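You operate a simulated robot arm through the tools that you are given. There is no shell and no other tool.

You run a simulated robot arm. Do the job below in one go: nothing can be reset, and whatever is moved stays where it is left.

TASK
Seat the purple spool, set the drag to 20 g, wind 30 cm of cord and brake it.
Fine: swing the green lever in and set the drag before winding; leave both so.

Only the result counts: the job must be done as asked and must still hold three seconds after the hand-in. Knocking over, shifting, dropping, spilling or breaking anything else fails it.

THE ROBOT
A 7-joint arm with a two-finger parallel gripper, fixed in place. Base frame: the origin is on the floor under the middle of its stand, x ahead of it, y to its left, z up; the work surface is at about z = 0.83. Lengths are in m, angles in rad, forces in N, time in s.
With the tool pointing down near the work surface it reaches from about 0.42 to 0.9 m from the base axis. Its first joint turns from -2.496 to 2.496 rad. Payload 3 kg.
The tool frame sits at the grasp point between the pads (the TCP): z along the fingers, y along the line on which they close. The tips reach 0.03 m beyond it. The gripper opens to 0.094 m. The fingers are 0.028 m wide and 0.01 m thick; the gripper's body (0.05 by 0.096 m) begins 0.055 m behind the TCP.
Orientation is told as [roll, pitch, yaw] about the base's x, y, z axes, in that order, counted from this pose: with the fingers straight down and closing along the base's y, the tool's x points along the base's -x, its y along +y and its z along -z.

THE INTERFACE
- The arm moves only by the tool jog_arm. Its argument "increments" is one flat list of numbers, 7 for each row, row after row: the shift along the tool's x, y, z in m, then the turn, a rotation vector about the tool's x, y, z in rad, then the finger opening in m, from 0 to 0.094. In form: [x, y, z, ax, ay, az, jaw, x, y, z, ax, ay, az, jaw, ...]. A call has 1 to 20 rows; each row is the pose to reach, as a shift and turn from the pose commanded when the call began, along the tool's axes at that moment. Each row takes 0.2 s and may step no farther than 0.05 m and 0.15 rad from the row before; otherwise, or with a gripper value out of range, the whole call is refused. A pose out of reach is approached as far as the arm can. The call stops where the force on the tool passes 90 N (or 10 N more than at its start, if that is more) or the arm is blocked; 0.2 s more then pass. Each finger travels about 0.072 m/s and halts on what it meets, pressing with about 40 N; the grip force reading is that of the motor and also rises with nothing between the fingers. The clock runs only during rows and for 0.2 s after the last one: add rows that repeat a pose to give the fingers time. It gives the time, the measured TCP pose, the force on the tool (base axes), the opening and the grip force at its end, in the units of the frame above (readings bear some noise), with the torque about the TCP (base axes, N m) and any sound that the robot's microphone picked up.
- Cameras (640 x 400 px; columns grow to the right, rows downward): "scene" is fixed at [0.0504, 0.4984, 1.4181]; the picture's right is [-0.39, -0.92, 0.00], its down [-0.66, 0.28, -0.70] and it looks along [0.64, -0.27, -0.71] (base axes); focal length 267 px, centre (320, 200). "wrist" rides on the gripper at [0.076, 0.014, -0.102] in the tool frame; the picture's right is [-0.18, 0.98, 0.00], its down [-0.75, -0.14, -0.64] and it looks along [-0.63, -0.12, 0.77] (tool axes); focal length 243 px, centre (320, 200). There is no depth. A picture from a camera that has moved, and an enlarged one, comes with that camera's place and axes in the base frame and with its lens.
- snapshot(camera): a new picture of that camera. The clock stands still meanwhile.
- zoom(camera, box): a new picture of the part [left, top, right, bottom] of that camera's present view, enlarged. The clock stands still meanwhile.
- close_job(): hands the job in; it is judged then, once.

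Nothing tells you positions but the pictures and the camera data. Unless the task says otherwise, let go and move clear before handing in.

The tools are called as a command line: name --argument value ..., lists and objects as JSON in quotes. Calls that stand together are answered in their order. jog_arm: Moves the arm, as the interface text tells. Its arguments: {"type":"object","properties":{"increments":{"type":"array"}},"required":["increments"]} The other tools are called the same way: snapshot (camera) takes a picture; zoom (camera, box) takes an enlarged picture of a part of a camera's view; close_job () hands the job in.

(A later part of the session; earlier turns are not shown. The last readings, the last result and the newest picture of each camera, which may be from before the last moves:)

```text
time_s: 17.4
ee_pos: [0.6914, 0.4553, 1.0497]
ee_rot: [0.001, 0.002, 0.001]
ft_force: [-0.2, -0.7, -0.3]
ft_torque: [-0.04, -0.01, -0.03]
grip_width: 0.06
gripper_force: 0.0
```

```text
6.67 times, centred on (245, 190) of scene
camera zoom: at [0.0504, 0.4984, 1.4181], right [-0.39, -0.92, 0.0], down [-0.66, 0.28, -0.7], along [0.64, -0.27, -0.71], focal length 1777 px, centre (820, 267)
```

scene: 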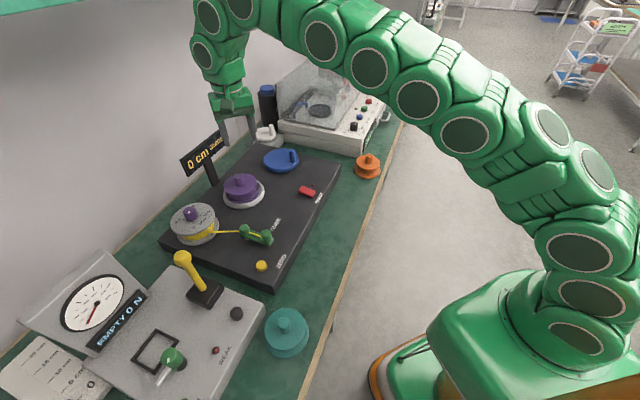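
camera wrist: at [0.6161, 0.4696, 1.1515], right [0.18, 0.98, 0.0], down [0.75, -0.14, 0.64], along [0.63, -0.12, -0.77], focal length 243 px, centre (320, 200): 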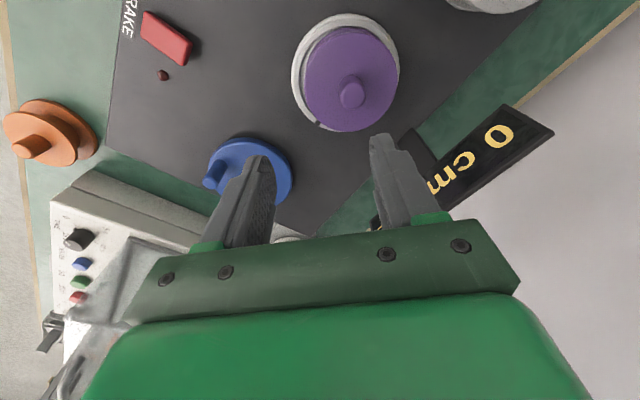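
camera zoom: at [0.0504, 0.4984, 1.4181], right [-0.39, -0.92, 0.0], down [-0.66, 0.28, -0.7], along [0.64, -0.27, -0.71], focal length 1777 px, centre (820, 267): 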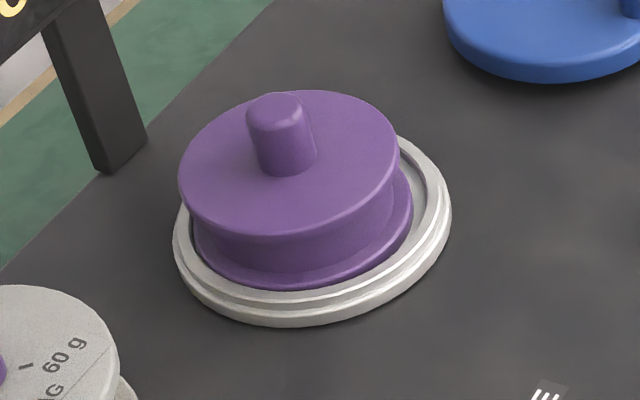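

The knob is at about (0.693, 0.488), roughly 3 mm from the cup centre, and the spool sits flat inside the rim. Next I move to view the green lever closely.

jog_arm --increments '[0.045, 0.0, 0.0, 0, 0, 0, 0.04, 0.09, 0.0, 0.0, 0, 0, 0, 0.02, 0.135, 0.005, 0.0, 0, 0, 0, 0.0, 0.18, 0.01, 0.01, 0, 0, 0, 0.0, 0.225, 0.015, 0.02, 0, 0, 0, 0.0, 0.26, 0.015, 0.03, 0, 0, 0, 0.0, 0.26, 0.015, 0.03, 0, 0, 0, 0.0]'

snapshot --camera "wrist"

zoom --camera "scene" --box '[210, 200, 300, 280]'

```text
time_s: 19.0
ee_pos: [0.4342, 0.4671, 1.0194]
ee_rot: [-0.001, 0.001, 0.0]
ft_force: [0.4, -0.3, 0.4]
ft_torque: [0.02, 0.0, 0.01]
grip_width: 0.0001
gripper_force: 32.5
```

```text
taken
camera wrist: at [0.3579, 0.482, 1.1218], right [0.18, 0.98, 0.0], down [0.75, -0.14, 0.64], along [0.63, -0.12, -0.77], focal length 243 px, centre (320, 200)
```

wrist: 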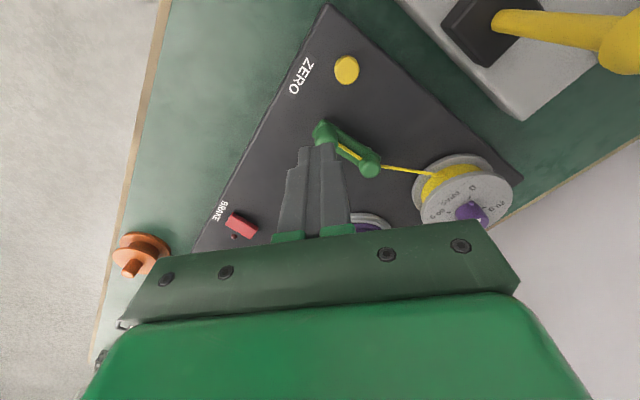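

```text
5.00 times, centred on (255, 240) of scene
camera zoom: at [0.0504, 0.4984, 1.4181], right [-0.39, -0.92, 0.0], down [-0.66, 0.28, -0.7], along [0.64, -0.27, -0.71], focal length 1333 px, centre (645, 0)
```

zoom: 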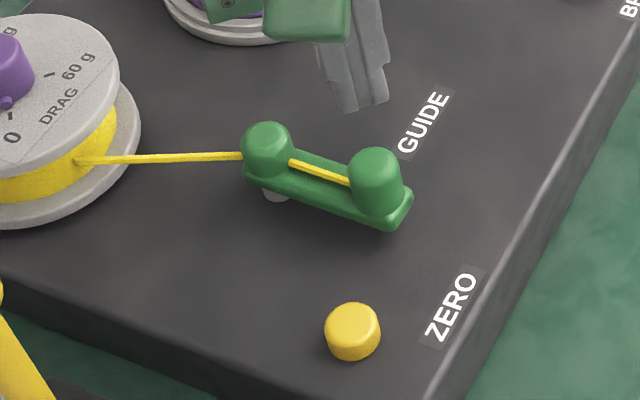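

zoom --camera "wrist" --box '[290, 40, 440, 190]'

```text
2.67 times, centred on (365, 115) of wrist
camera zoom: at [0.3579, 0.482, 1.1218], right [0.18, 0.98, 0.0], down [0.75, -0.14, 0.64], along [0.63, -0.12, -0.77], focal length 647 px, centre (200, 427)
```

zoom: 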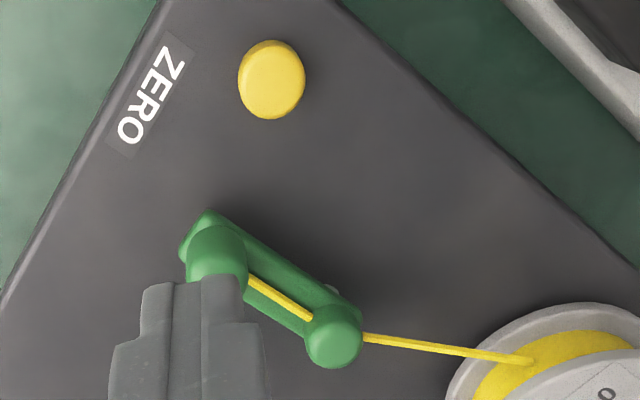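

I place the pivot post A at (0.513, 0.510), the free post B at (0.475, 0.464) with its top at z≈0.887, and the ZERO button at (0.416, 0.499). I'll bring the closed fingers down behind B, on the side away from the spool and clear of the button, in two stages.

jog_arm --increments '[-0.0113, 0.021, 0.04, 0, 0, 0, 0.0, -0.0113, 0.021, 0.07, 0, 0, 0, 0.0, -0.0113, 0.021, 0.09, 0, 0, 0, 0.0, -0.0113, 0.021, 0.09, 0, 0, 0, 0.0]'

zoom --camera "wrist" --box '[240, 60, 440, 220]'

zoom --camera "scene" --box '[210, 200, 300, 280]'

```text
time_s: 20.0
ee_pos: [0.445, 0.4923, 0.9267]
ee_rot: [-0.001, 0.0, 0.0]
ft_force: [-0.4, -0.2, -0.3]
ft_torque: [0.0, 0.0, 0.02]
grip_width: 0.0
gripper_force: 33.1
```

```text
2.50 times, centred on (340, 140) of wrist
camera zoom: at [0.3684, 0.5056, 1.0303], right [0.18, 0.98, 0.0], down [0.75, -0.14, 0.64], along [0.63, -0.12, -0.77], focal length 606 px, centre (270, 350)
```

zoom: 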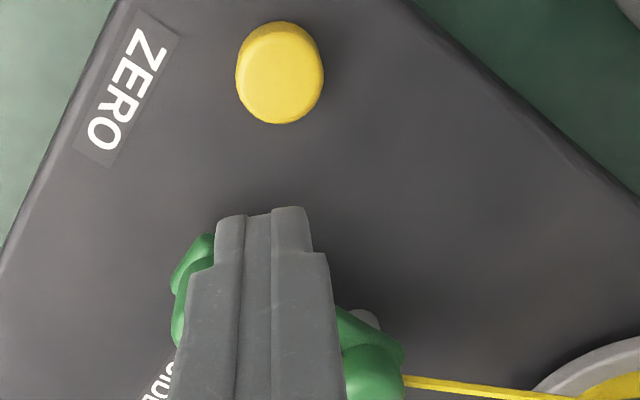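

```text
5.00 times, centred on (255, 240) of scene
camera zoom: at [0.0504, 0.4984, 1.4181], right [-0.39, -0.92, 0.0], down [-0.66, 0.28, -0.7], along [0.64, -0.27, -0.71], focal length 1333 px, centre (645, 0)
```

zoom: 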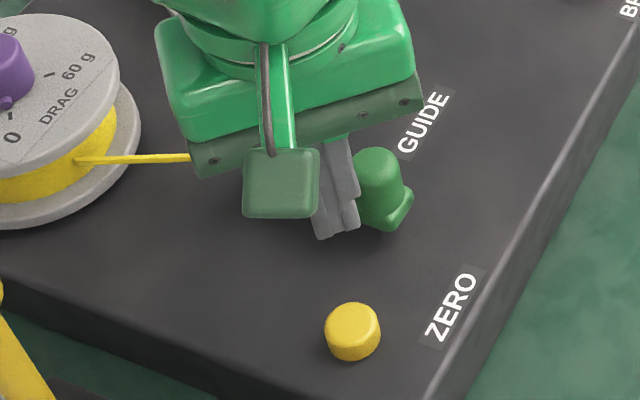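

jog_arm --increments '[0, -0.002, 0.015, 0, 0, 0, 0.0, 0, -0.002, 0.03, 0, 0, 0, 0.0, 0, -0.002, 0.035, 0, 0, 0, 0.0, 0, -0.002, 0.035, 0, 0, 0, 0.0]'

zoom --camera "scene" --box '[210, 200, 300, 280]'

snapshot --camera "wrist"

```text
time_s: 21.0
ee_pos: [0.4449, 0.4898, 0.8925]
ee_rot: [0.001, 0.002, 0.003]
ft_force: [0.0, -0.1, -0.2]
ft_torque: [-0.04, -0.02, 0.01]
grip_width: 0.0
gripper_force: 32.4
```

```text
5.00 times, centred on (255, 240) of scene
camera zoom: at [0.0504, 0.4984, 1.4181], right [-0.39, -0.92, 0.0], down [-0.66, 0.28, -0.7], along [0.64, -0.27, -0.71], focal length 1333 px, centre (645, 0)
```

zoom: 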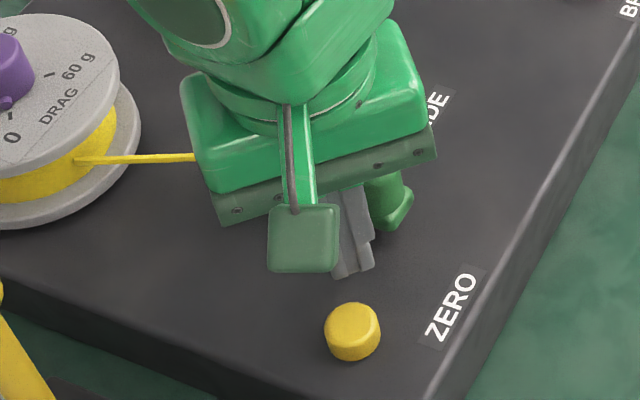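

```text
taken
camera wrist: at [0.3684, 0.5041, 0.9956], right [0.18, 0.98, 0.0], down [0.75, -0.14, 0.64], along [0.63, -0.12, -0.77], focal length 243 px, centre (320, 200)
```

wrist: 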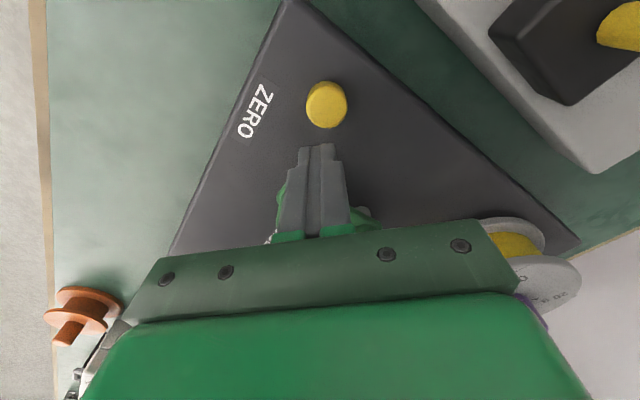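

The fingers are down behind post B with no contact. I'll sweep along an arc about the pivot and stop partway to look.

jog_arm --increments '[-0.0071, -0.0056, 0, 0, 0, 0, 0.0, -0.011, -0.013, 0, 0, 0, 0, 0.0, -0.0155, -0.0198, 0, 0, 0, 0, 0.0, -0.0215, -0.0265, 0, 0, 0, 0, 0.0, -0.0281, -0.0322, 0, 0, 0, 0, 0.0, -0.0281, -0.0322, 0, 0, 0, 0, 0.0]'

zoom --camera "scene" --box '[200, 180, 300, 280]'

zoom --camera "scene" --box '[170, 120, 250, 190]'

snapshot --camera "wrist"

```text
time_s: 22.4
ee_pos: [0.4713, 0.458, 0.8942]
ee_rot: [0.001, 0.001, 0.002]
ft_force: [-0.2, 0.4, -0.3]
ft_torque: [0.0, -0.01, 0.03]
grip_width: 0.0
gripper_force: 32.8
```

```text
4.00 times, centred on (250, 230) of scene
camera zoom: at [0.0504, 0.4984, 1.4181], right [-0.39, -0.92, 0.0], down [-0.66, 0.28, -0.7], along [0.64, -0.27, -0.71], focal length 1066 px, centre (600, 80)
```

zoom: 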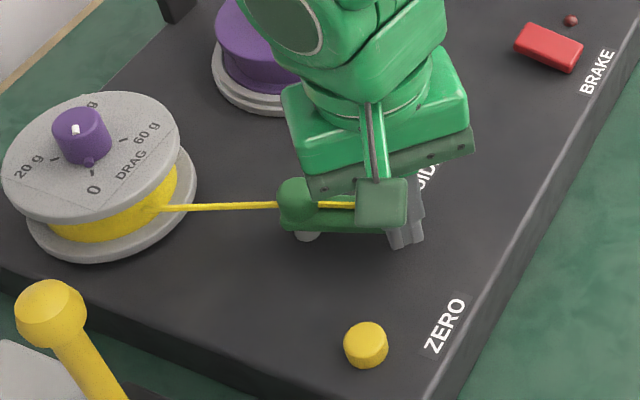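

```text
5.71 times, centred on (210, 155) of scene
camera zoom: at [0.0504, 0.4984, 1.4181], right [-0.39, -0.92, 0.0], down [-0.66, 0.28, -0.7], along [0.64, -0.27, -0.71], focal length 1523 px, centre (949, 457)
```

zoom: 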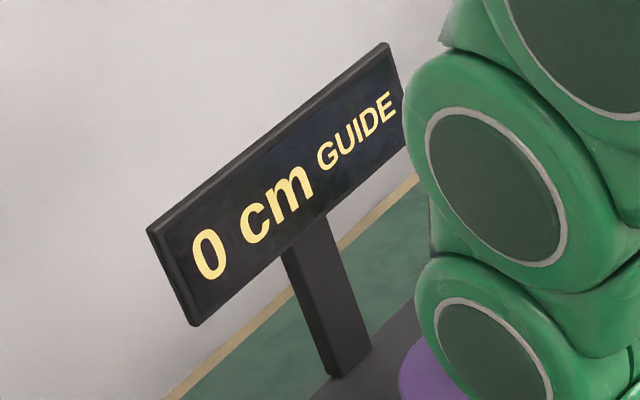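

```text
taken
camera wrist: at [0.396, 0.4707, 0.9969], right [0.18, 0.98, 0.0], down [0.75, -0.14, 0.64], along [0.63, -0.12, -0.77], focal length 243 px, centre (320, 200)
```

wrist: 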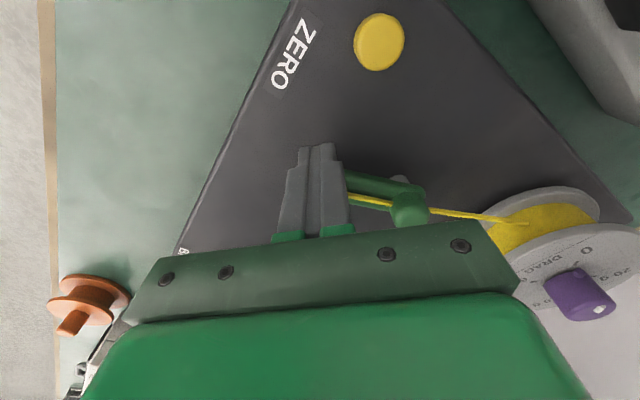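

The lever swings freely with negligible force and the display still says GUIDE. I'll continue the arc.

jog_arm --increments '[-0.007, -0.0048, 0, 0, 0, 0, 0.0, -0.0152, -0.0088, 0, 0, 0, 0, 0.0, -0.0234, -0.0116, 0, 0, 0, 0, 0.0, -0.0323, -0.0133, 0, 0, 0, 0, 0.0, -0.041, -0.0138, 0, 0, 0, 0, 0.0, -0.0499, -0.0133, 0, 0, 0, 0, 0.0]'

zoom --camera "scene" --box '[200, 180, 300, 280]'

zoom --camera "scene" --box '[170, 120, 250, 190]'

snapshot --camera "wrist"

```text
time_s: 23.8
ee_pos: [0.5221, 0.4435, 0.8951]
ee_rot: [0.0, 0.0, 0.001]
ft_force: [0.8, -0.1, 0.5]
ft_torque: [-0.01, -0.01, -0.02]
grip_width: 0.0
gripper_force: 32.4
```

```text
4.00 times, centred on (250, 230) of scene
camera zoom: at [0.0504, 0.4984, 1.4181], right [-0.39, -0.92, 0.0], down [-0.66, 0.28, -0.7], along [0.64, -0.27, -0.71], focal length 1066 px, centre (600, 80)
```

zoom: 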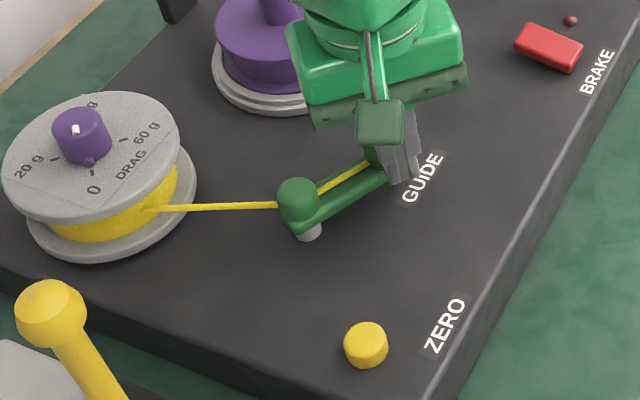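

```text
5.71 times, centred on (210, 155) of scene
camera zoom: at [0.0504, 0.4984, 1.4181], right [-0.39, -0.92, 0.0], down [-0.66, 0.28, -0.7], along [0.64, -0.27, -0.71], focal length 1523 px, centre (949, 457)
```

zoom: 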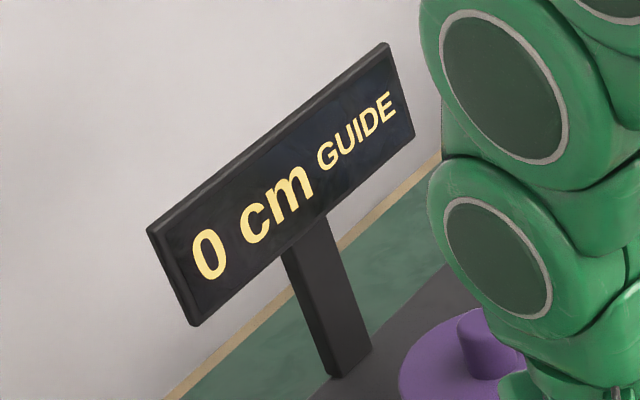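

```text
taken
camera wrist: at [0.4458, 0.4582, 0.9981], right [0.18, 0.98, 0.0], down [0.75, -0.14, 0.64], along [0.63, -0.12, -0.77], focal length 243 px, centre (320, 200)
```

wrist: 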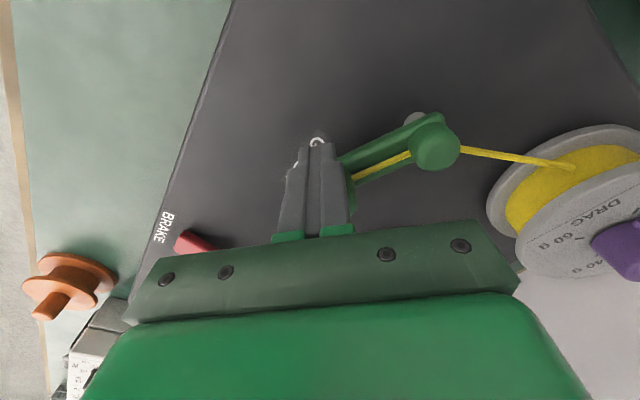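

jog_arm --increments '[-0.0088, 0.0017, 0, 0, 0, 0, 0.0, -0.0171, 0.0047, 0, 0, 0, 0, 0.0, -0.0252, 0.0088, 0, 0, 0, 0, 0.0, -0.0323, 0.0135, 0, 0, 0, 0, 0.0]'

zoom --camera "scene" --box '[200, 180, 300, 280]'

zoom --camera "scene" --box '[170, 120, 250, 190]'

snapshot --camera "wrist"

```text
time_s: 24.8
ee_pos: [0.5535, 0.4568, 0.8966]
ee_rot: [-0.001, -0.002, 0.0]
ft_force: [0.1, 0.2, 0.3]
ft_torque: [-0.01, -0.01, 0.01]
grip_width: 0.0
gripper_force: 33.1
```

```text
4.00 times, centred on (250, 230) of scene
camera zoom: at [0.0504, 0.4984, 1.4181], right [-0.39, -0.92, 0.0], down [-0.66, 0.28, -0.7], along [0.64, -0.27, -0.71], focal length 1066 px, centre (600, 80)
```

zoom: 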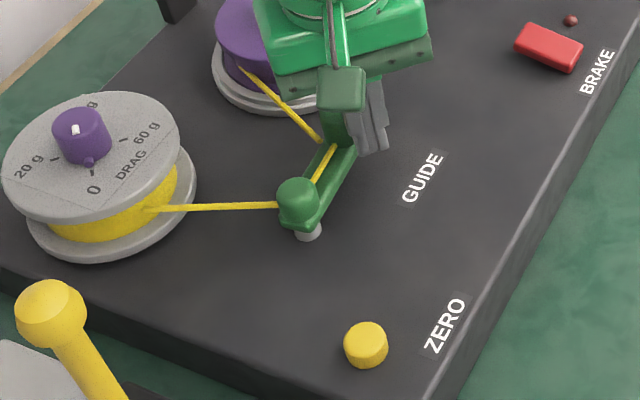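

```text
5.71 times, centred on (210, 155) of scene
camera zoom: at [0.0504, 0.4984, 1.4181], right [-0.39, -0.92, 0.0], down [-0.66, 0.28, -0.7], along [0.64, -0.27, -0.71], focal length 1523 px, centre (949, 457)
```

zoom: 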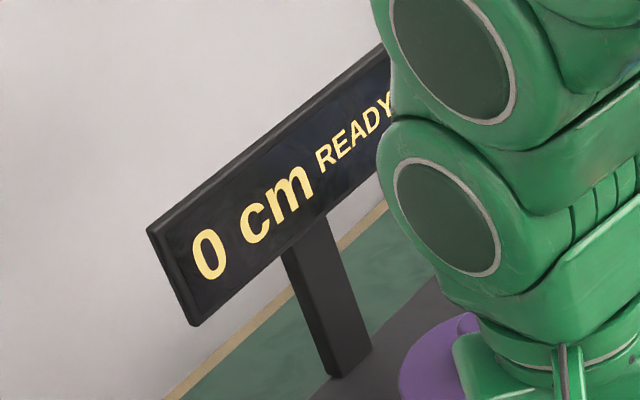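

```text
taken
camera wrist: at [0.4778, 0.4709, 0.9979], right [0.18, 0.98, 0.0], down [0.75, -0.14, 0.64], along [0.63, -0.12, -0.77], focal length 243 px, centre (320, 200)
```

wrist: 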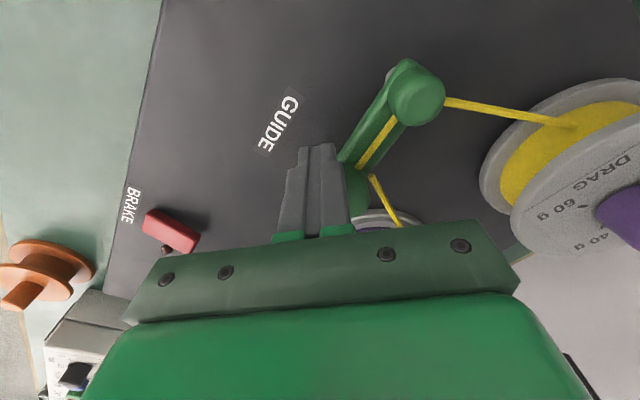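

The display now reads READY and the cord reaches the spool, so the lever is in. I'll nudge a few degrees further to see whether there's a firm stop, so it holds with margin.

jog_arm --increments '[-0.0022, 0.002, 0, 0, 0, 0, 0.0, -0.0044, 0.004, 0, 0, 0, 0, 0.0, -0.0044, 0.004, 0, 0, 0, 0, 0.0]'

zoom --camera "scene" --box '[200, 180, 300, 280]'

zoom --camera "scene" --box '[170, 120, 250, 190]'

```text
time_s: 25.6
ee_pos: [0.5579, 0.4606, 0.8949]
ee_rot: [0.0, 0.0, -0.001]
ft_force: [0.6, -0.4, 0.4]
ft_torque: [0.0, 0.02, 0.02]
grip_width: 0.0001
gripper_force: 33.0
```

```text
4.00 times, centred on (250, 230) of scene
camera zoom: at [0.0504, 0.4984, 1.4181], right [-0.39, -0.92, 0.0], down [-0.66, 0.28, -0.7], along [0.64, -0.27, -0.71], focal length 1066 px, centre (600, 80)
```

zoom: 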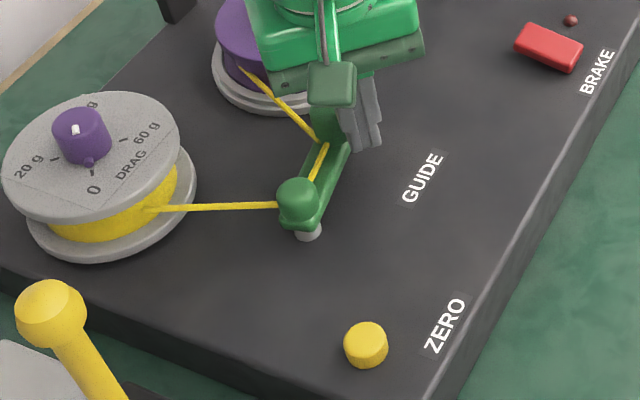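

```text
5.71 times, centred on (210, 155) of scene
camera zoom: at [0.0504, 0.4984, 1.4181], right [-0.39, -0.92, 0.0], down [-0.66, 0.28, -0.7], along [0.64, -0.27, -0.71], focal length 1523 px, centre (949, 457)
```

zoom: 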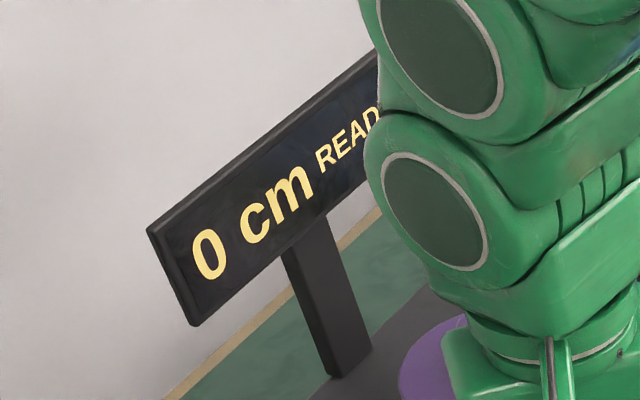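

jog_arm --increments '[-0.002, 0.002, 0, 0, 0, 0, 0.0, -0.0041, 0.0041, 0, 0, 0, 0, 0.0, -0.0041, 0.0041, 0, 0, 0, 0, 0.0]'

snapshot --camera "wrist"

zoom --camera "scene" --box '[170, 120, 250, 190]'

```text
time_s: 26.4
ee_pos: [0.5627, 0.464, 0.8942]
ee_rot: [-0.002, 0.002, -0.001]
ft_force: [-26.3, -19.1, 6.6]
ft_torque: [-0.27, 0.39, 0.02]
grip_width: 0.0001
gripper_force: 33.5
```

```text
taken
camera wrist: at [0.4863, 0.4784, 0.9976], right [0.18, 0.98, 0.0], down [0.76, -0.14, 0.64], along [0.63, -0.12, -0.77], focal length 243 px, centre (320, 200)
```

wrist: 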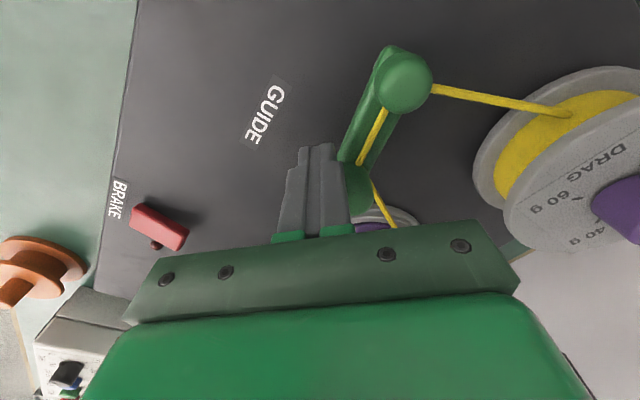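

```text
5.71 times, centred on (210, 155) of scene
camera zoom: at [0.0504, 0.4984, 1.4181], right [-0.39, -0.92, 0.0], down [-0.66, 0.28, -0.7], along [0.64, -0.27, -0.71], focal length 1523 px, centre (949, 457)
```

zoom: 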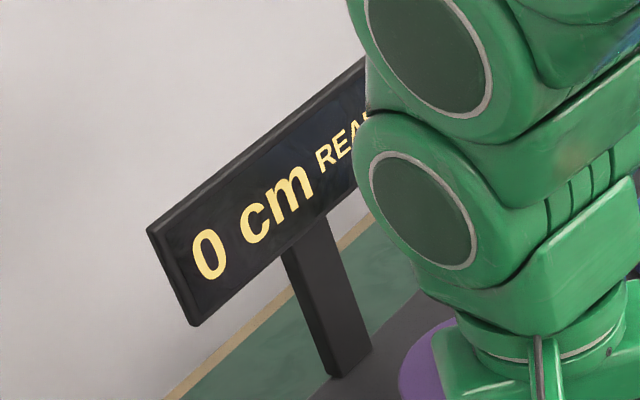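

The lever is firmly against its stop and the display still says READY. I'll back off from the post and rise.

jog_arm --increments '[0.004, -0.008, 0, 0, 0, 0, 0.0, 0.006, -0.016, 0, 0, 0, 0, 0.0, 0.006, -0.016, -0.04, 0, 0, 0, 0.0, 0.006, -0.016, -0.08, 0, 0, 0, 0.02, 0.006, -0.016, -0.12, 0, 0, 0, 0.04, 0.03, 0.02, -0.14, 0, 0, 0, 0.06, 0.05, 0.06, -0.14, 0, 0, 0, 0.06, 0.06, 0.1, -0.14, 0, 0, 0, 0.06, 0.06, 0.14, -0.12, 0, 0, 0, 0.06, 0.06, 0.155, -0.11, 0, 0, 0, 0.06]'

snapshot --camera "scene"

snapshot --camera "wrist"

zoom --camera "scene" --box '[160, 120, 300, 250]'

```text
time_s: 28.6
ee_pos: [0.5038, 0.6195, 1.0035]
ee_rot: [-0.001, 0.001, 0.0]
ft_force: [-0.4, 0.4, -0.4]
ft_torque: [0.0, 0.0, -0.01]
grip_width: 0.0603
gripper_force: 0.0
```

```text
taken
```

scene: 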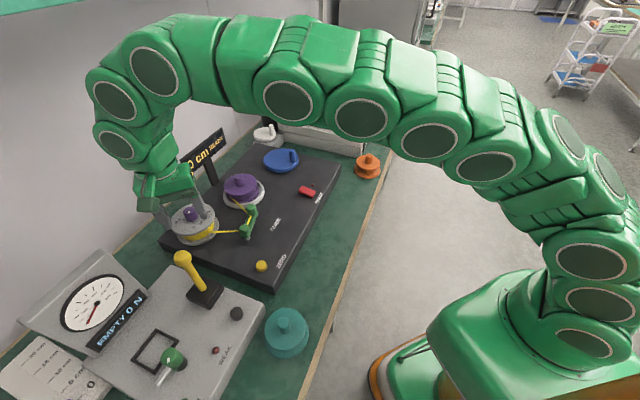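

```text
taken
camera wrist: at [0.4277, 0.6339, 1.1065], right [0.18, 0.98, 0.0], down [0.75, -0.14, 0.64], along [0.63, -0.12, -0.77], focal length 243 px, centre (320, 200)
```

wrist: 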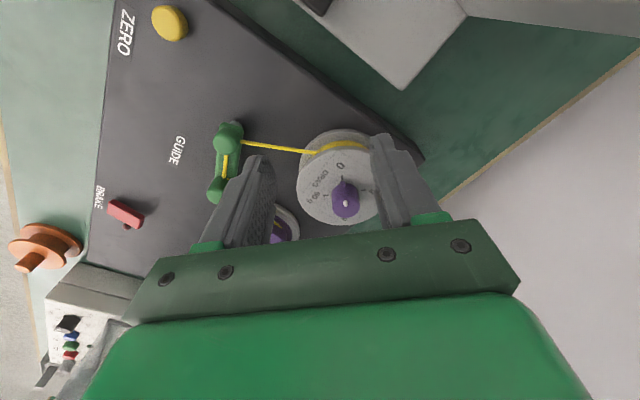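

```text
3.08 times, centred on (230, 185) of scene
camera zoom: at [0.0504, 0.4984, 1.4181], right [-0.39, -0.92, 0.0], down [-0.66, 0.28, -0.7], along [0.64, -0.27, -0.71], focal length 820 px, centre (597, 246)
```

zoom: 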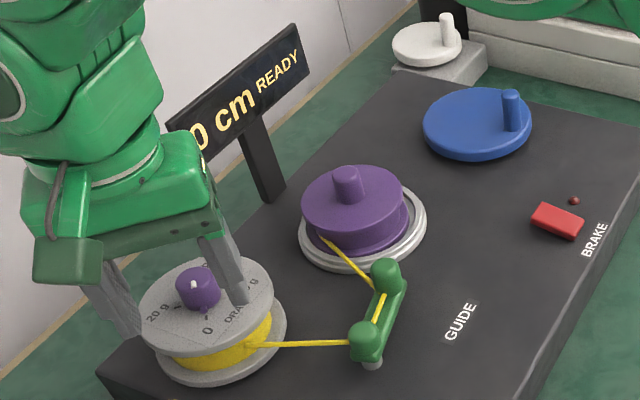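

The lever holds at its stop, the cord runs to the spool and the display says READY. Now I'll locate the drag knob precisely.

zoom --camera "wrist" --box '[290, 125, 390, 225]'

zoom --camera "scene" --box '[150, 190, 240, 260]'

```text
4.00 times, centred on (340, 175) of wrist
camera zoom: at [0.4277, 0.6339, 1.1065], right [0.18, 0.98, 0.0], down [0.75, -0.14, 0.64], along [0.63, -0.12, -0.77], focal length 970 px, centre (240, 300)
```

zoom: 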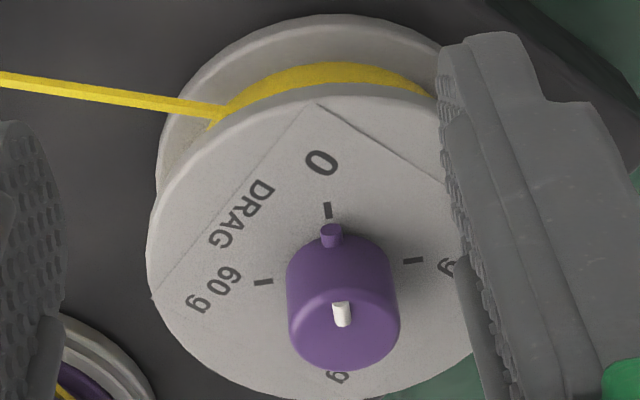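

```text
5.71 times, centred on (195, 225) of scene
camera zoom: at [0.0504, 0.4984, 1.4181], right [-0.39, -0.92, 0.0], down [-0.66, 0.28, -0.7], along [0.64, -0.27, -0.71], focal length 1523 px, centre (1034, 57)
```

zoom: 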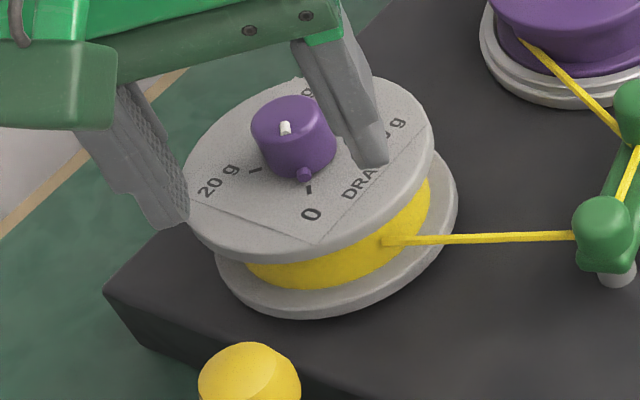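

Combining views, I put the drag knob at about (0.612, 0.630) with its top near z≈0.90 and the disc near 0.88. I'll move above it and recheck.

jog_arm --increments '[-0.04, 0.004, 0.0, 0, 0, 0, 0.07, -0.08, 0.008, 0.01, 0, 0, 0, 0.07, -0.108, 0.0105, 0.03, 0, 0, 0, 0.07, -0.108, 0.0105, 0.04, 0, 0, 0, 0.07, -0.108, 0.0105, 0.04, 0, 0, 0, 0.07]'

zoom --camera "wrist" --box '[240, 50, 400, 210]'

zoom --camera "scene" --box '[150, 180, 250, 260]'

```text
time_s: 29.8
ee_pos: [0.6108, 0.6303, 0.9643]
ee_rot: [-0.001, -0.001, -0.001]
ft_force: [0.6, 0.4, 0.3]
ft_torque: [0.03, 0.03, 0.03]
grip_width: 0.0701
gripper_force: 0.0
```

```text
2.50 times, centred on (320, 130) of wrist
camera zoom: at [0.5345, 0.6446, 1.0676], right [0.18, 0.98, 0.0], down [0.75, -0.14, 0.64], along [0.63, -0.12, -0.77], focal length 606 px, centre (320, 375)
```

zoom: 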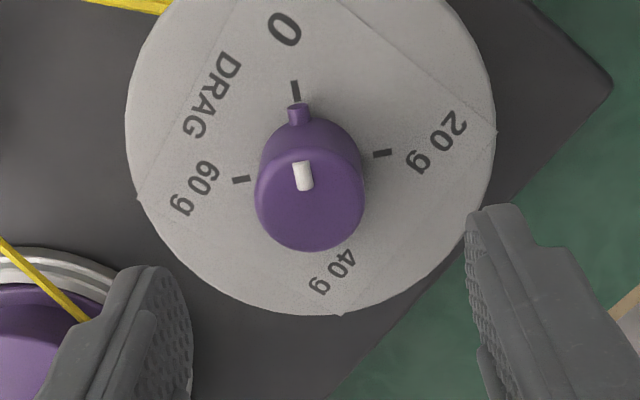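

```text
5.00 times, centred on (200, 220) of scene
camera zoom: at [0.0504, 0.4984, 1.4181], right [-0.39, -0.92, 0.0], down [-0.66, 0.28, -0.7], along [0.64, -0.27, -0.71], focal length 1333 px, centre (920, 100)
```

zoom: 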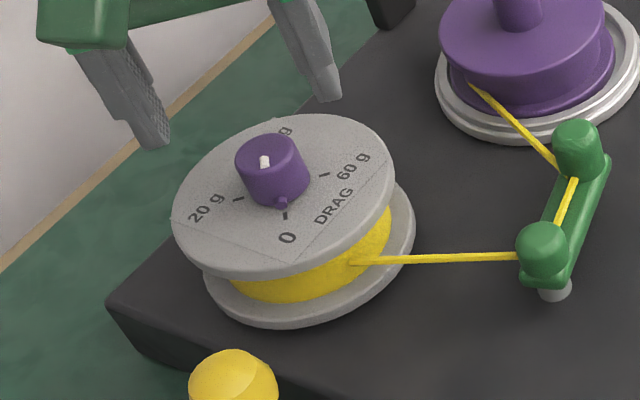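

The dial centre is at (0.604, 0.629), with 0 exactly at -x and 20 g exactly at +y. The disc is near z≈0.88 and the knob top near 0.906. I'll centre on it and descend with open fingers.

jog_arm --increments '[0.006, -0.0015, 0.015, 0, 0, 0, 0.07, 0.006, -0.0015, 0.03, 0, 0, 0, 0.06, 0.006, -0.0015, 0.042, 0, 0, 0, 0.06, 0.006, -0.0015, 0.047, 0, 0, 0, 0.06, 0.006, -0.0015, 0.047, 0, 0, 0, 0.06]'

zoom --camera "wrist" --box '[240, 60, 400, 240]'

zoom --camera "scene" --box '[150, 180, 250, 260]'

```text
time_s: 31.0
ee_pos: [0.6036, 0.6295, 0.9188]
ee_rot: [0.001, 0.0, 0.001]
ft_force: [-1.7, -0.7, 6.5]
ft_torque: [0.13, 0.03, 0.0]
grip_width: 0.0592
gripper_force: 0.1
```

```text
2.22 times, centred on (320, 150) of wrist
camera zoom: at [0.5287, 0.6439, 1.021], right [0.18, 0.98, 0.0], down [0.75, -0.14, 0.64], along [0.63, -0.12, -0.77], focal length 539 px, centre (320, 311)
```

zoom: 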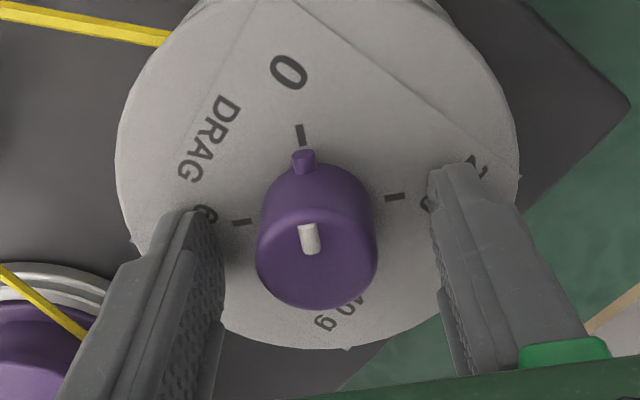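

```text
5.00 times, centred on (200, 220) of scene
camera zoom: at [0.0504, 0.4984, 1.4181], right [-0.39, -0.92, 0.0], down [-0.66, 0.28, -0.7], along [0.64, -0.27, -0.71], focal length 1333 px, centre (920, 100)
```

zoom: 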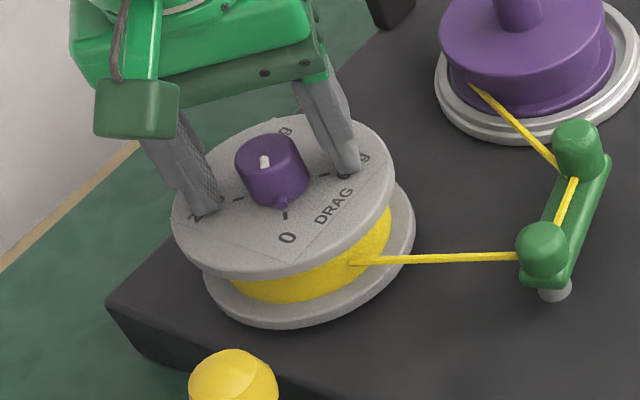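

The fingertips just touched the dial disc with 6.5 N. I'll lift 3 mm and close on the knob.

jog_arm --increments '[0, 0, -0.003, 0, 0, 0, 0.06, 0, 0, -0.004, 0, 0, 0, 0.05, 0, 0, -0.004, 0, 0, 0, 0.035, 0, 0, -0.004, 0, 0, 0, 0.02, 0, 0, -0.004, 0, 0, 0, 0.0, 0, 0, -0.004, 0, 0, 0, 0.0]'

zoom --camera "wrist" --box '[240, 60, 400, 240]'

```text
time_s: 32.4
ee_pos: [0.6045, 0.6291, 0.9223]
ee_rot: [0.0, -0.001, 0.0]
ft_force: [-3.9, -7.0, -1.0]
ft_torque: [-0.01, 0.04, 0.02]
grip_width: 0.0296
gripper_force: 45.2
```

```text
2.22 times, centred on (320, 150) of wrist
camera zoom: at [0.5285, 0.6438, 1.025], right [0.18, 0.98, 0.0], down [0.75, -0.14, 0.64], along [0.63, -0.12, -0.77], focal length 539 px, centre (320, 311)
```

zoom: 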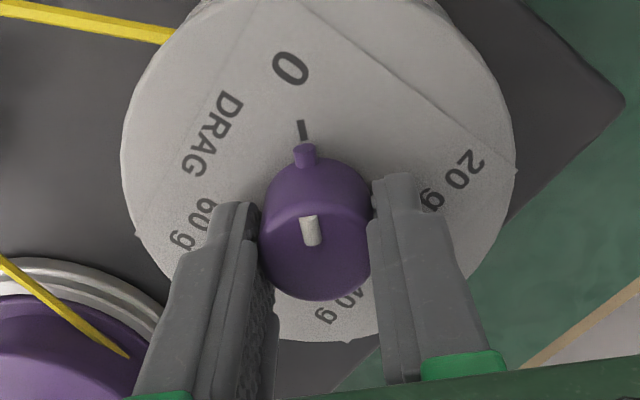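

The knob is gripped at 29.6 mm. I'll start turning clockwise seen from above, 0.75 rad first, then check.

jog_arm --increments '[0, 0, 0, 0, 0, 0.1, 0.0, 0, 0, 0, 0, 0, 0.25, 0.0, 0, 0, 0, 0, 0, 0.4, 0.0, 0, 0, 0, 0, 0, 0.55, 0.0, 0, 0, 0, 0, 0, 0.7, 0.0, 0, 0, 0, 0, 0, 0.75, 0.0]'

snapshot --camera "wrist"

zoom --camera "scene" --box '[150, 180, 250, 260]'

```text
time_s: 34.0
ee_pos: [0.6034, 0.6285, 0.9214]
ee_rot: [-0.006, 0.0, -0.75]
ft_force: [-20.5, -20.2, 9.7]
ft_torque: [0.1, 0.1, 0.03]
grip_width: 0.0299
gripper_force: 44.7
stopped in row 6: the force on the tool passed its limit at 90 N (the readings are from after the stop); the commanded pose is now the measured one
```

```text
taken
camera wrist: at [0.5578, 0.691, 1.0247], right [0.81, 0.59, -0.01], down [0.46, -0.61, 0.64], along [0.38, -0.52, -0.77], focal length 243 px, centre (320, 200)
```

wrist: 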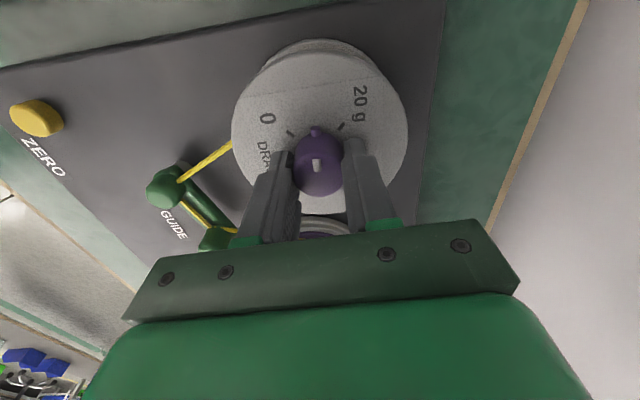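

```text
5.00 times, centred on (200, 220) of scene
camera zoom: at [0.0504, 0.4984, 1.4181], right [-0.39, -0.92, 0.0], down [-0.66, 0.28, -0.7], along [0.64, -0.27, -0.71], focal length 1333 px, centre (920, 100)
```

zoom: 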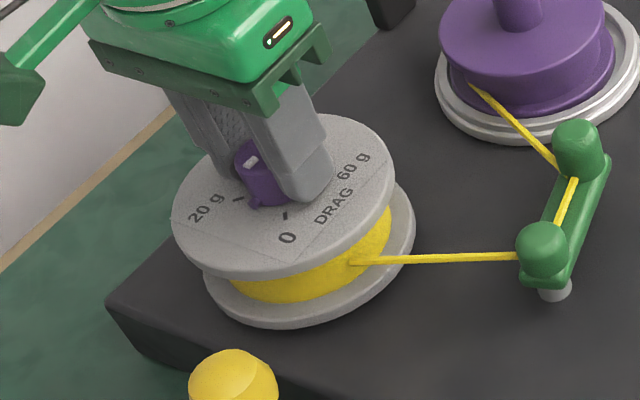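

The turn loaded up because the knob is about 4 mm off my tool axis toward -x, though the pointer has moved about halfway. I'll release, re-centre at about (0.5995, 0.6285) and grip again.

jog_arm --increments '[0, 0, 0, 0, 0, 0, 0.04, 0, 0, 0, 0, 0, 0, 0.05, 0.0029, -0.0027, 0, 0, 0, 0, 0.05, 0.0029, -0.0027, 0, 0, 0, 0, 0.05]'

zoom --camera "wrist" --box '[240, 50, 400, 230]'

zoom --camera "scene" --box '[150, 180, 250, 260]'

```text
time_s: 35.0
ee_pos: [0.5984, 0.628, 0.9209]
ee_rot: [-0.007, 0.001, -0.752]
ft_force: [-0.4, -0.3, -0.7]
ft_torque: [0.02, -0.01, 0.0]
grip_width: 0.0502
gripper_force: 0.0
```

```text
2.22 times, centred on (320, 140) of wrist
camera zoom: at [0.5537, 0.6917, 1.0236], right [0.81, 0.59, -0.01], down [0.46, -0.61, 0.64], along [0.38, -0.52, -0.77], focal length 539 px, centre (320, 333)
```

zoom: 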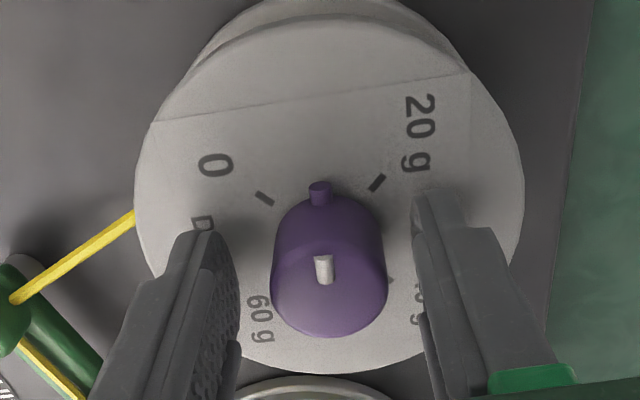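

```text
5.00 times, centred on (200, 220) of scene
camera zoom: at [0.0504, 0.4984, 1.4181], right [-0.39, -0.92, 0.0], down [-0.66, 0.28, -0.7], along [0.64, -0.27, -0.71], focal length 1333 px, centre (920, 100)
```

zoom: 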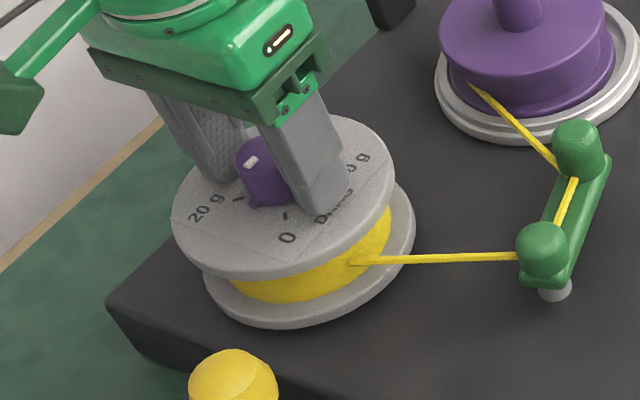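

jog_arm --increments '[0, 0, 0, 0, 0, 0, 0.035, 0, 0, 0, 0, 0, 0, 0.02, 0, 0, 0, 0, 0, 0, 0.0, 0, 0, 0, 0, 0, 0, 0.0]'

```text
time_s: 36.0
ee_pos: [0.6002, 0.6312, 0.9209]
ee_rot: [-0.003, 0.001, -0.752]
ft_force: [42.8, 49.3, -13.7]
ft_torque: [0.47, -0.82, 0.08]
grip_width: 0.0298
gripper_force: 44.9
```

Closing at this yaw pulled the tool about 3 mm along the closing line (65 N), so the knob is really nearer (0.603, 0.630). I'll shift with the grip to relax that force.

jog_arm --increments '[0, 0.0015, 0, 0, 0, 0, 0.0, 0, 0.003, 0, 0, 0, 0, 0.0, 0, 0.003, 0, 0, 0, 0, 0.0]'

```text
time_s: 36.8
ee_pos: [0.6002, 0.6302, 0.9216]
ee_rot: [-0.012, 0.001, -0.751]
ft_force: [-9.4, -7.4, 4.4]
ft_torque: [0.62, -0.14, 0.0]
grip_width: 0.0293
gripper_force: 45.1
```

The load has relaxed, and image geometry now puts the knob within 0.5 mm of the tool axis. I'll continue the turn gently.

jog_arm --increments '[0, -0.0004, 0, 0, 0, 0.08, 0.0, 0, -0.0004, 0, 0, 0, 0.18, 0.0, 0, -0.0004, 0, 0, 0, 0.28, 0.0, 0, -0.0004, 0, 0, 0, 0.38, 0.0, 0, -0.0004, 0, 0, 0, 0.4, 0.0]'

zoom --camera "wrist" --box '[240, 50, 400, 230]'

```text
time_s: 38.0
ee_pos: [0.6014, 0.6302, 0.9217]
ee_rot: [-0.006, -0.002, -1.152]
ft_force: [-7.5, -2.3, -8.5]
ft_torque: [1.03, -0.29, 0.0]
grip_width: 0.0294
gripper_force: 45.4
```

```text
2.22 times, centred on (320, 140) of wrist
camera zoom: at [0.5837, 0.7065, 1.0236], right [0.97, 0.23, -0.01], down [0.18, -0.74, 0.64], along [0.14, -0.63, -0.76], focal length 539 px, centre (320, 333)
```

zoom: 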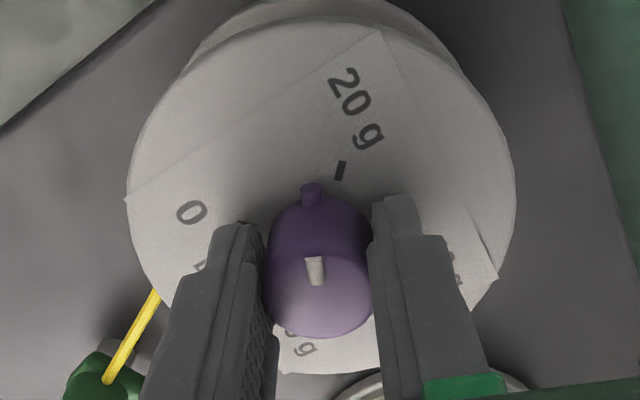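

Forces are low and the pointer is nearing the 20 g mark. I'll turn the last 0.42 rad.

jog_arm --increments '[0, 0, 0, 0, 0, 0.1, 0.0, 0, 0, 0, 0, 0, 0.2, 0.0, 0, 0, 0, 0, 0, 0.3, 0.0, 0, 0, 0, 0, 0, 0.4, 0.0, 0, 0, 0, 0, 0, 0.42, 0.0, 0, 0, 0, 0, 0, 0.42, 0.0]'

zoom --camera "wrist" --box '[240, 50, 400, 230]'

zoom --camera "scene" --box '[150, 180, 250, 260]'

```text
time_s: 39.4
ee_pos: [0.6005, 0.6306, 0.9213]
ee_rot: [-0.002, -0.005, -1.573]
ft_force: [-0.4, 12.3, -15.9]
ft_torque: [-0.04, -0.68, 0.01]
grip_width: 0.0299
gripper_force: 45.2
```

```text
2.22 times, centred on (320, 140) of wrist
camera zoom: at [0.6163, 0.7073, 1.0235], right [0.98, -0.19, 0.0], down [-0.14, -0.75, 0.65], along [-0.12, -0.63, -0.76], focal length 539 px, centre (320, 333)
```

zoom: 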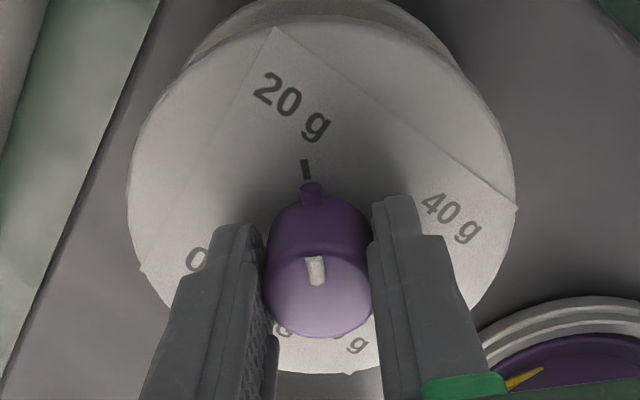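

```text
5.00 times, centred on (200, 220) of scene
camera zoom: at [0.0504, 0.4984, 1.4181], right [-0.39, -0.92, 0.0], down [-0.66, 0.28, -0.7], along [0.64, -0.27, -0.71], focal length 1333 px, centre (920, 100)
```

zoom: 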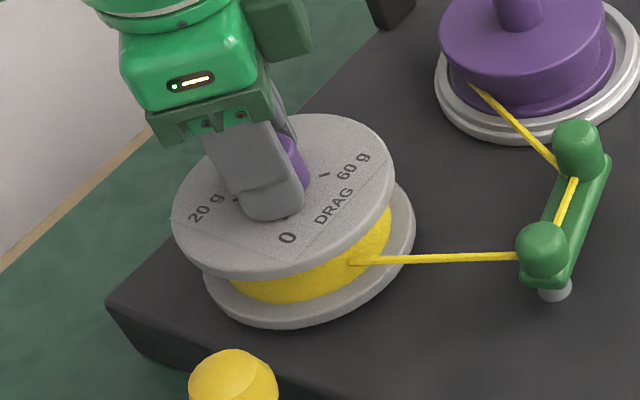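

The pointer lines up with the 20 g tick. I'll release, rise straight up and verify.

jog_arm --increments '[0, 0, 0, 0, 0, 0, 0.025, 0, 0, 0, 0, 0, 0, 0.04, 0, 0, 0, 0, 0, 0, 0.06, 0, 0, 0, 0, 0, 0, 0.065, 0, 0, -0.02, 0, 0, 0, 0.065, 0, 0, -0.05, 0, 0, 0, 0.065, 0, 0, -0.08, 0, 0, 0, 0.065, 0.0, 0, -0.1, 0, 0, 0, 0.065]'

zoom --camera "wrist" --box '[240, 30, 400, 190]'

zoom --camera "scene" --box '[150, 180, 250, 260]'

snapshot --camera "scene"

```text
time_s: 41.2
ee_pos: [0.5978, 0.6282, 1.0087]
ee_rot: [-0.004, -0.004, -1.571]
ft_force: [0.5, 0.3, 0.1]
ft_torque: [0.02, -0.01, 0.03]
grip_width: 0.0648
gripper_force: 0.0
out of reach, approached as far as the arm can: row 8
```

```text
2.50 times, centred on (320, 110) of wrist
camera zoom: at [0.613, 0.7042, 1.1112], right [0.98, -0.18, 0.0], down [-0.14, -0.75, 0.65], along [-0.12, -0.63, -0.76], focal length 606 px, centre (320, 425)
```

zoom: 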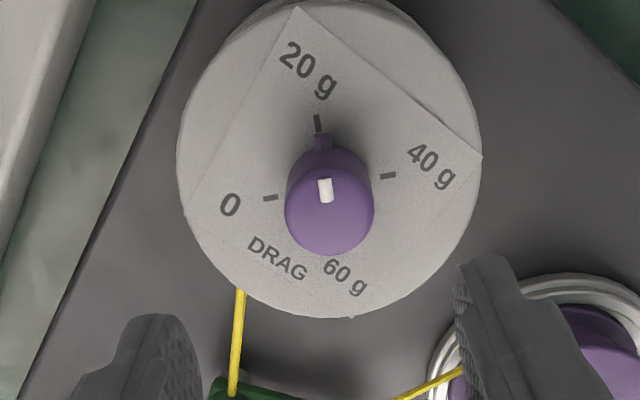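

```text
5.00 times, centred on (200, 220) of scene
camera zoom: at [0.0504, 0.4984, 1.4181], right [-0.39, -0.92, 0.0], down [-0.66, 0.28, -0.7], along [0.64, -0.27, -0.71], focal length 1333 px, centre (920, 100)
```

zoom: 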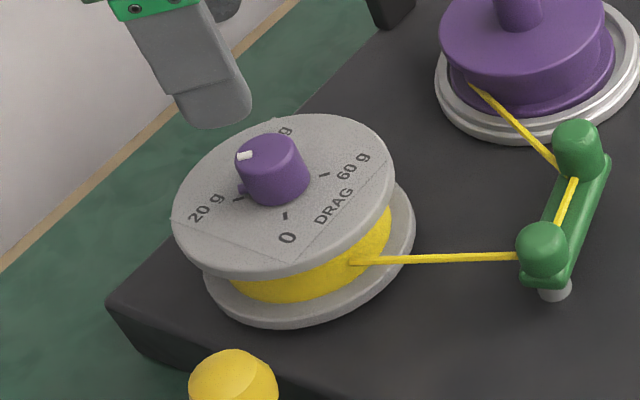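

```text
taken
```

scene: 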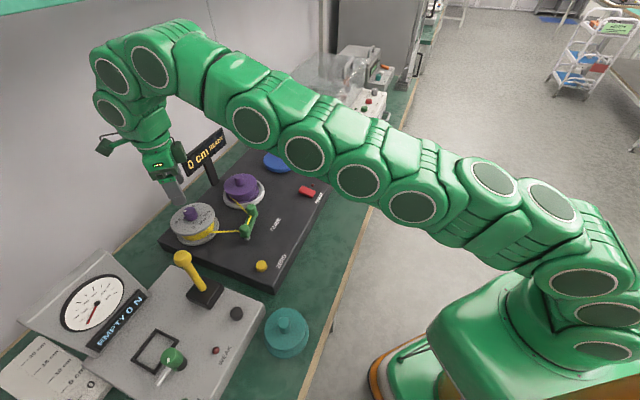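

The pointer looks right on 20 g. I'll check it at higher magnification.

zoom --camera "wrist" --box '[295, 70, 355, 130]'

zoom --camera "scene" --box '[180, 196, 230, 236]'

```text
6.67 times, centred on (325, 100) of wrist
camera zoom: at [0.613, 0.7042, 1.1112], right [0.98, -0.18, 0.0], down [-0.14, -0.75, 0.65], along [-0.12, -0.63, -0.76], focal length 1618 px, centre (287, 867)
```

zoom: 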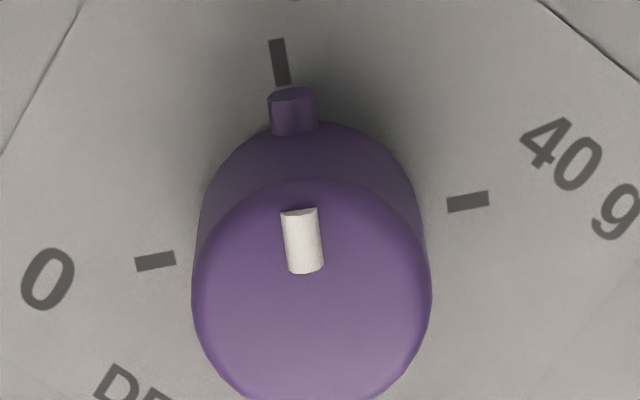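

```text
10.00 times, centred on (205, 216) of scene
camera zoom: at [0.0504, 0.4984, 1.4181], right [-0.39, -0.92, 0.0], down [-0.66, 0.28, -0.7], along [0.64, -0.27, -0.71], focal length 2666 px, centre (1470, 40)
```

zoom: 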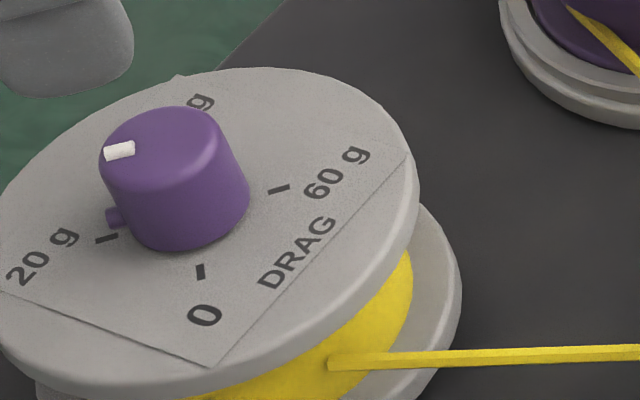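

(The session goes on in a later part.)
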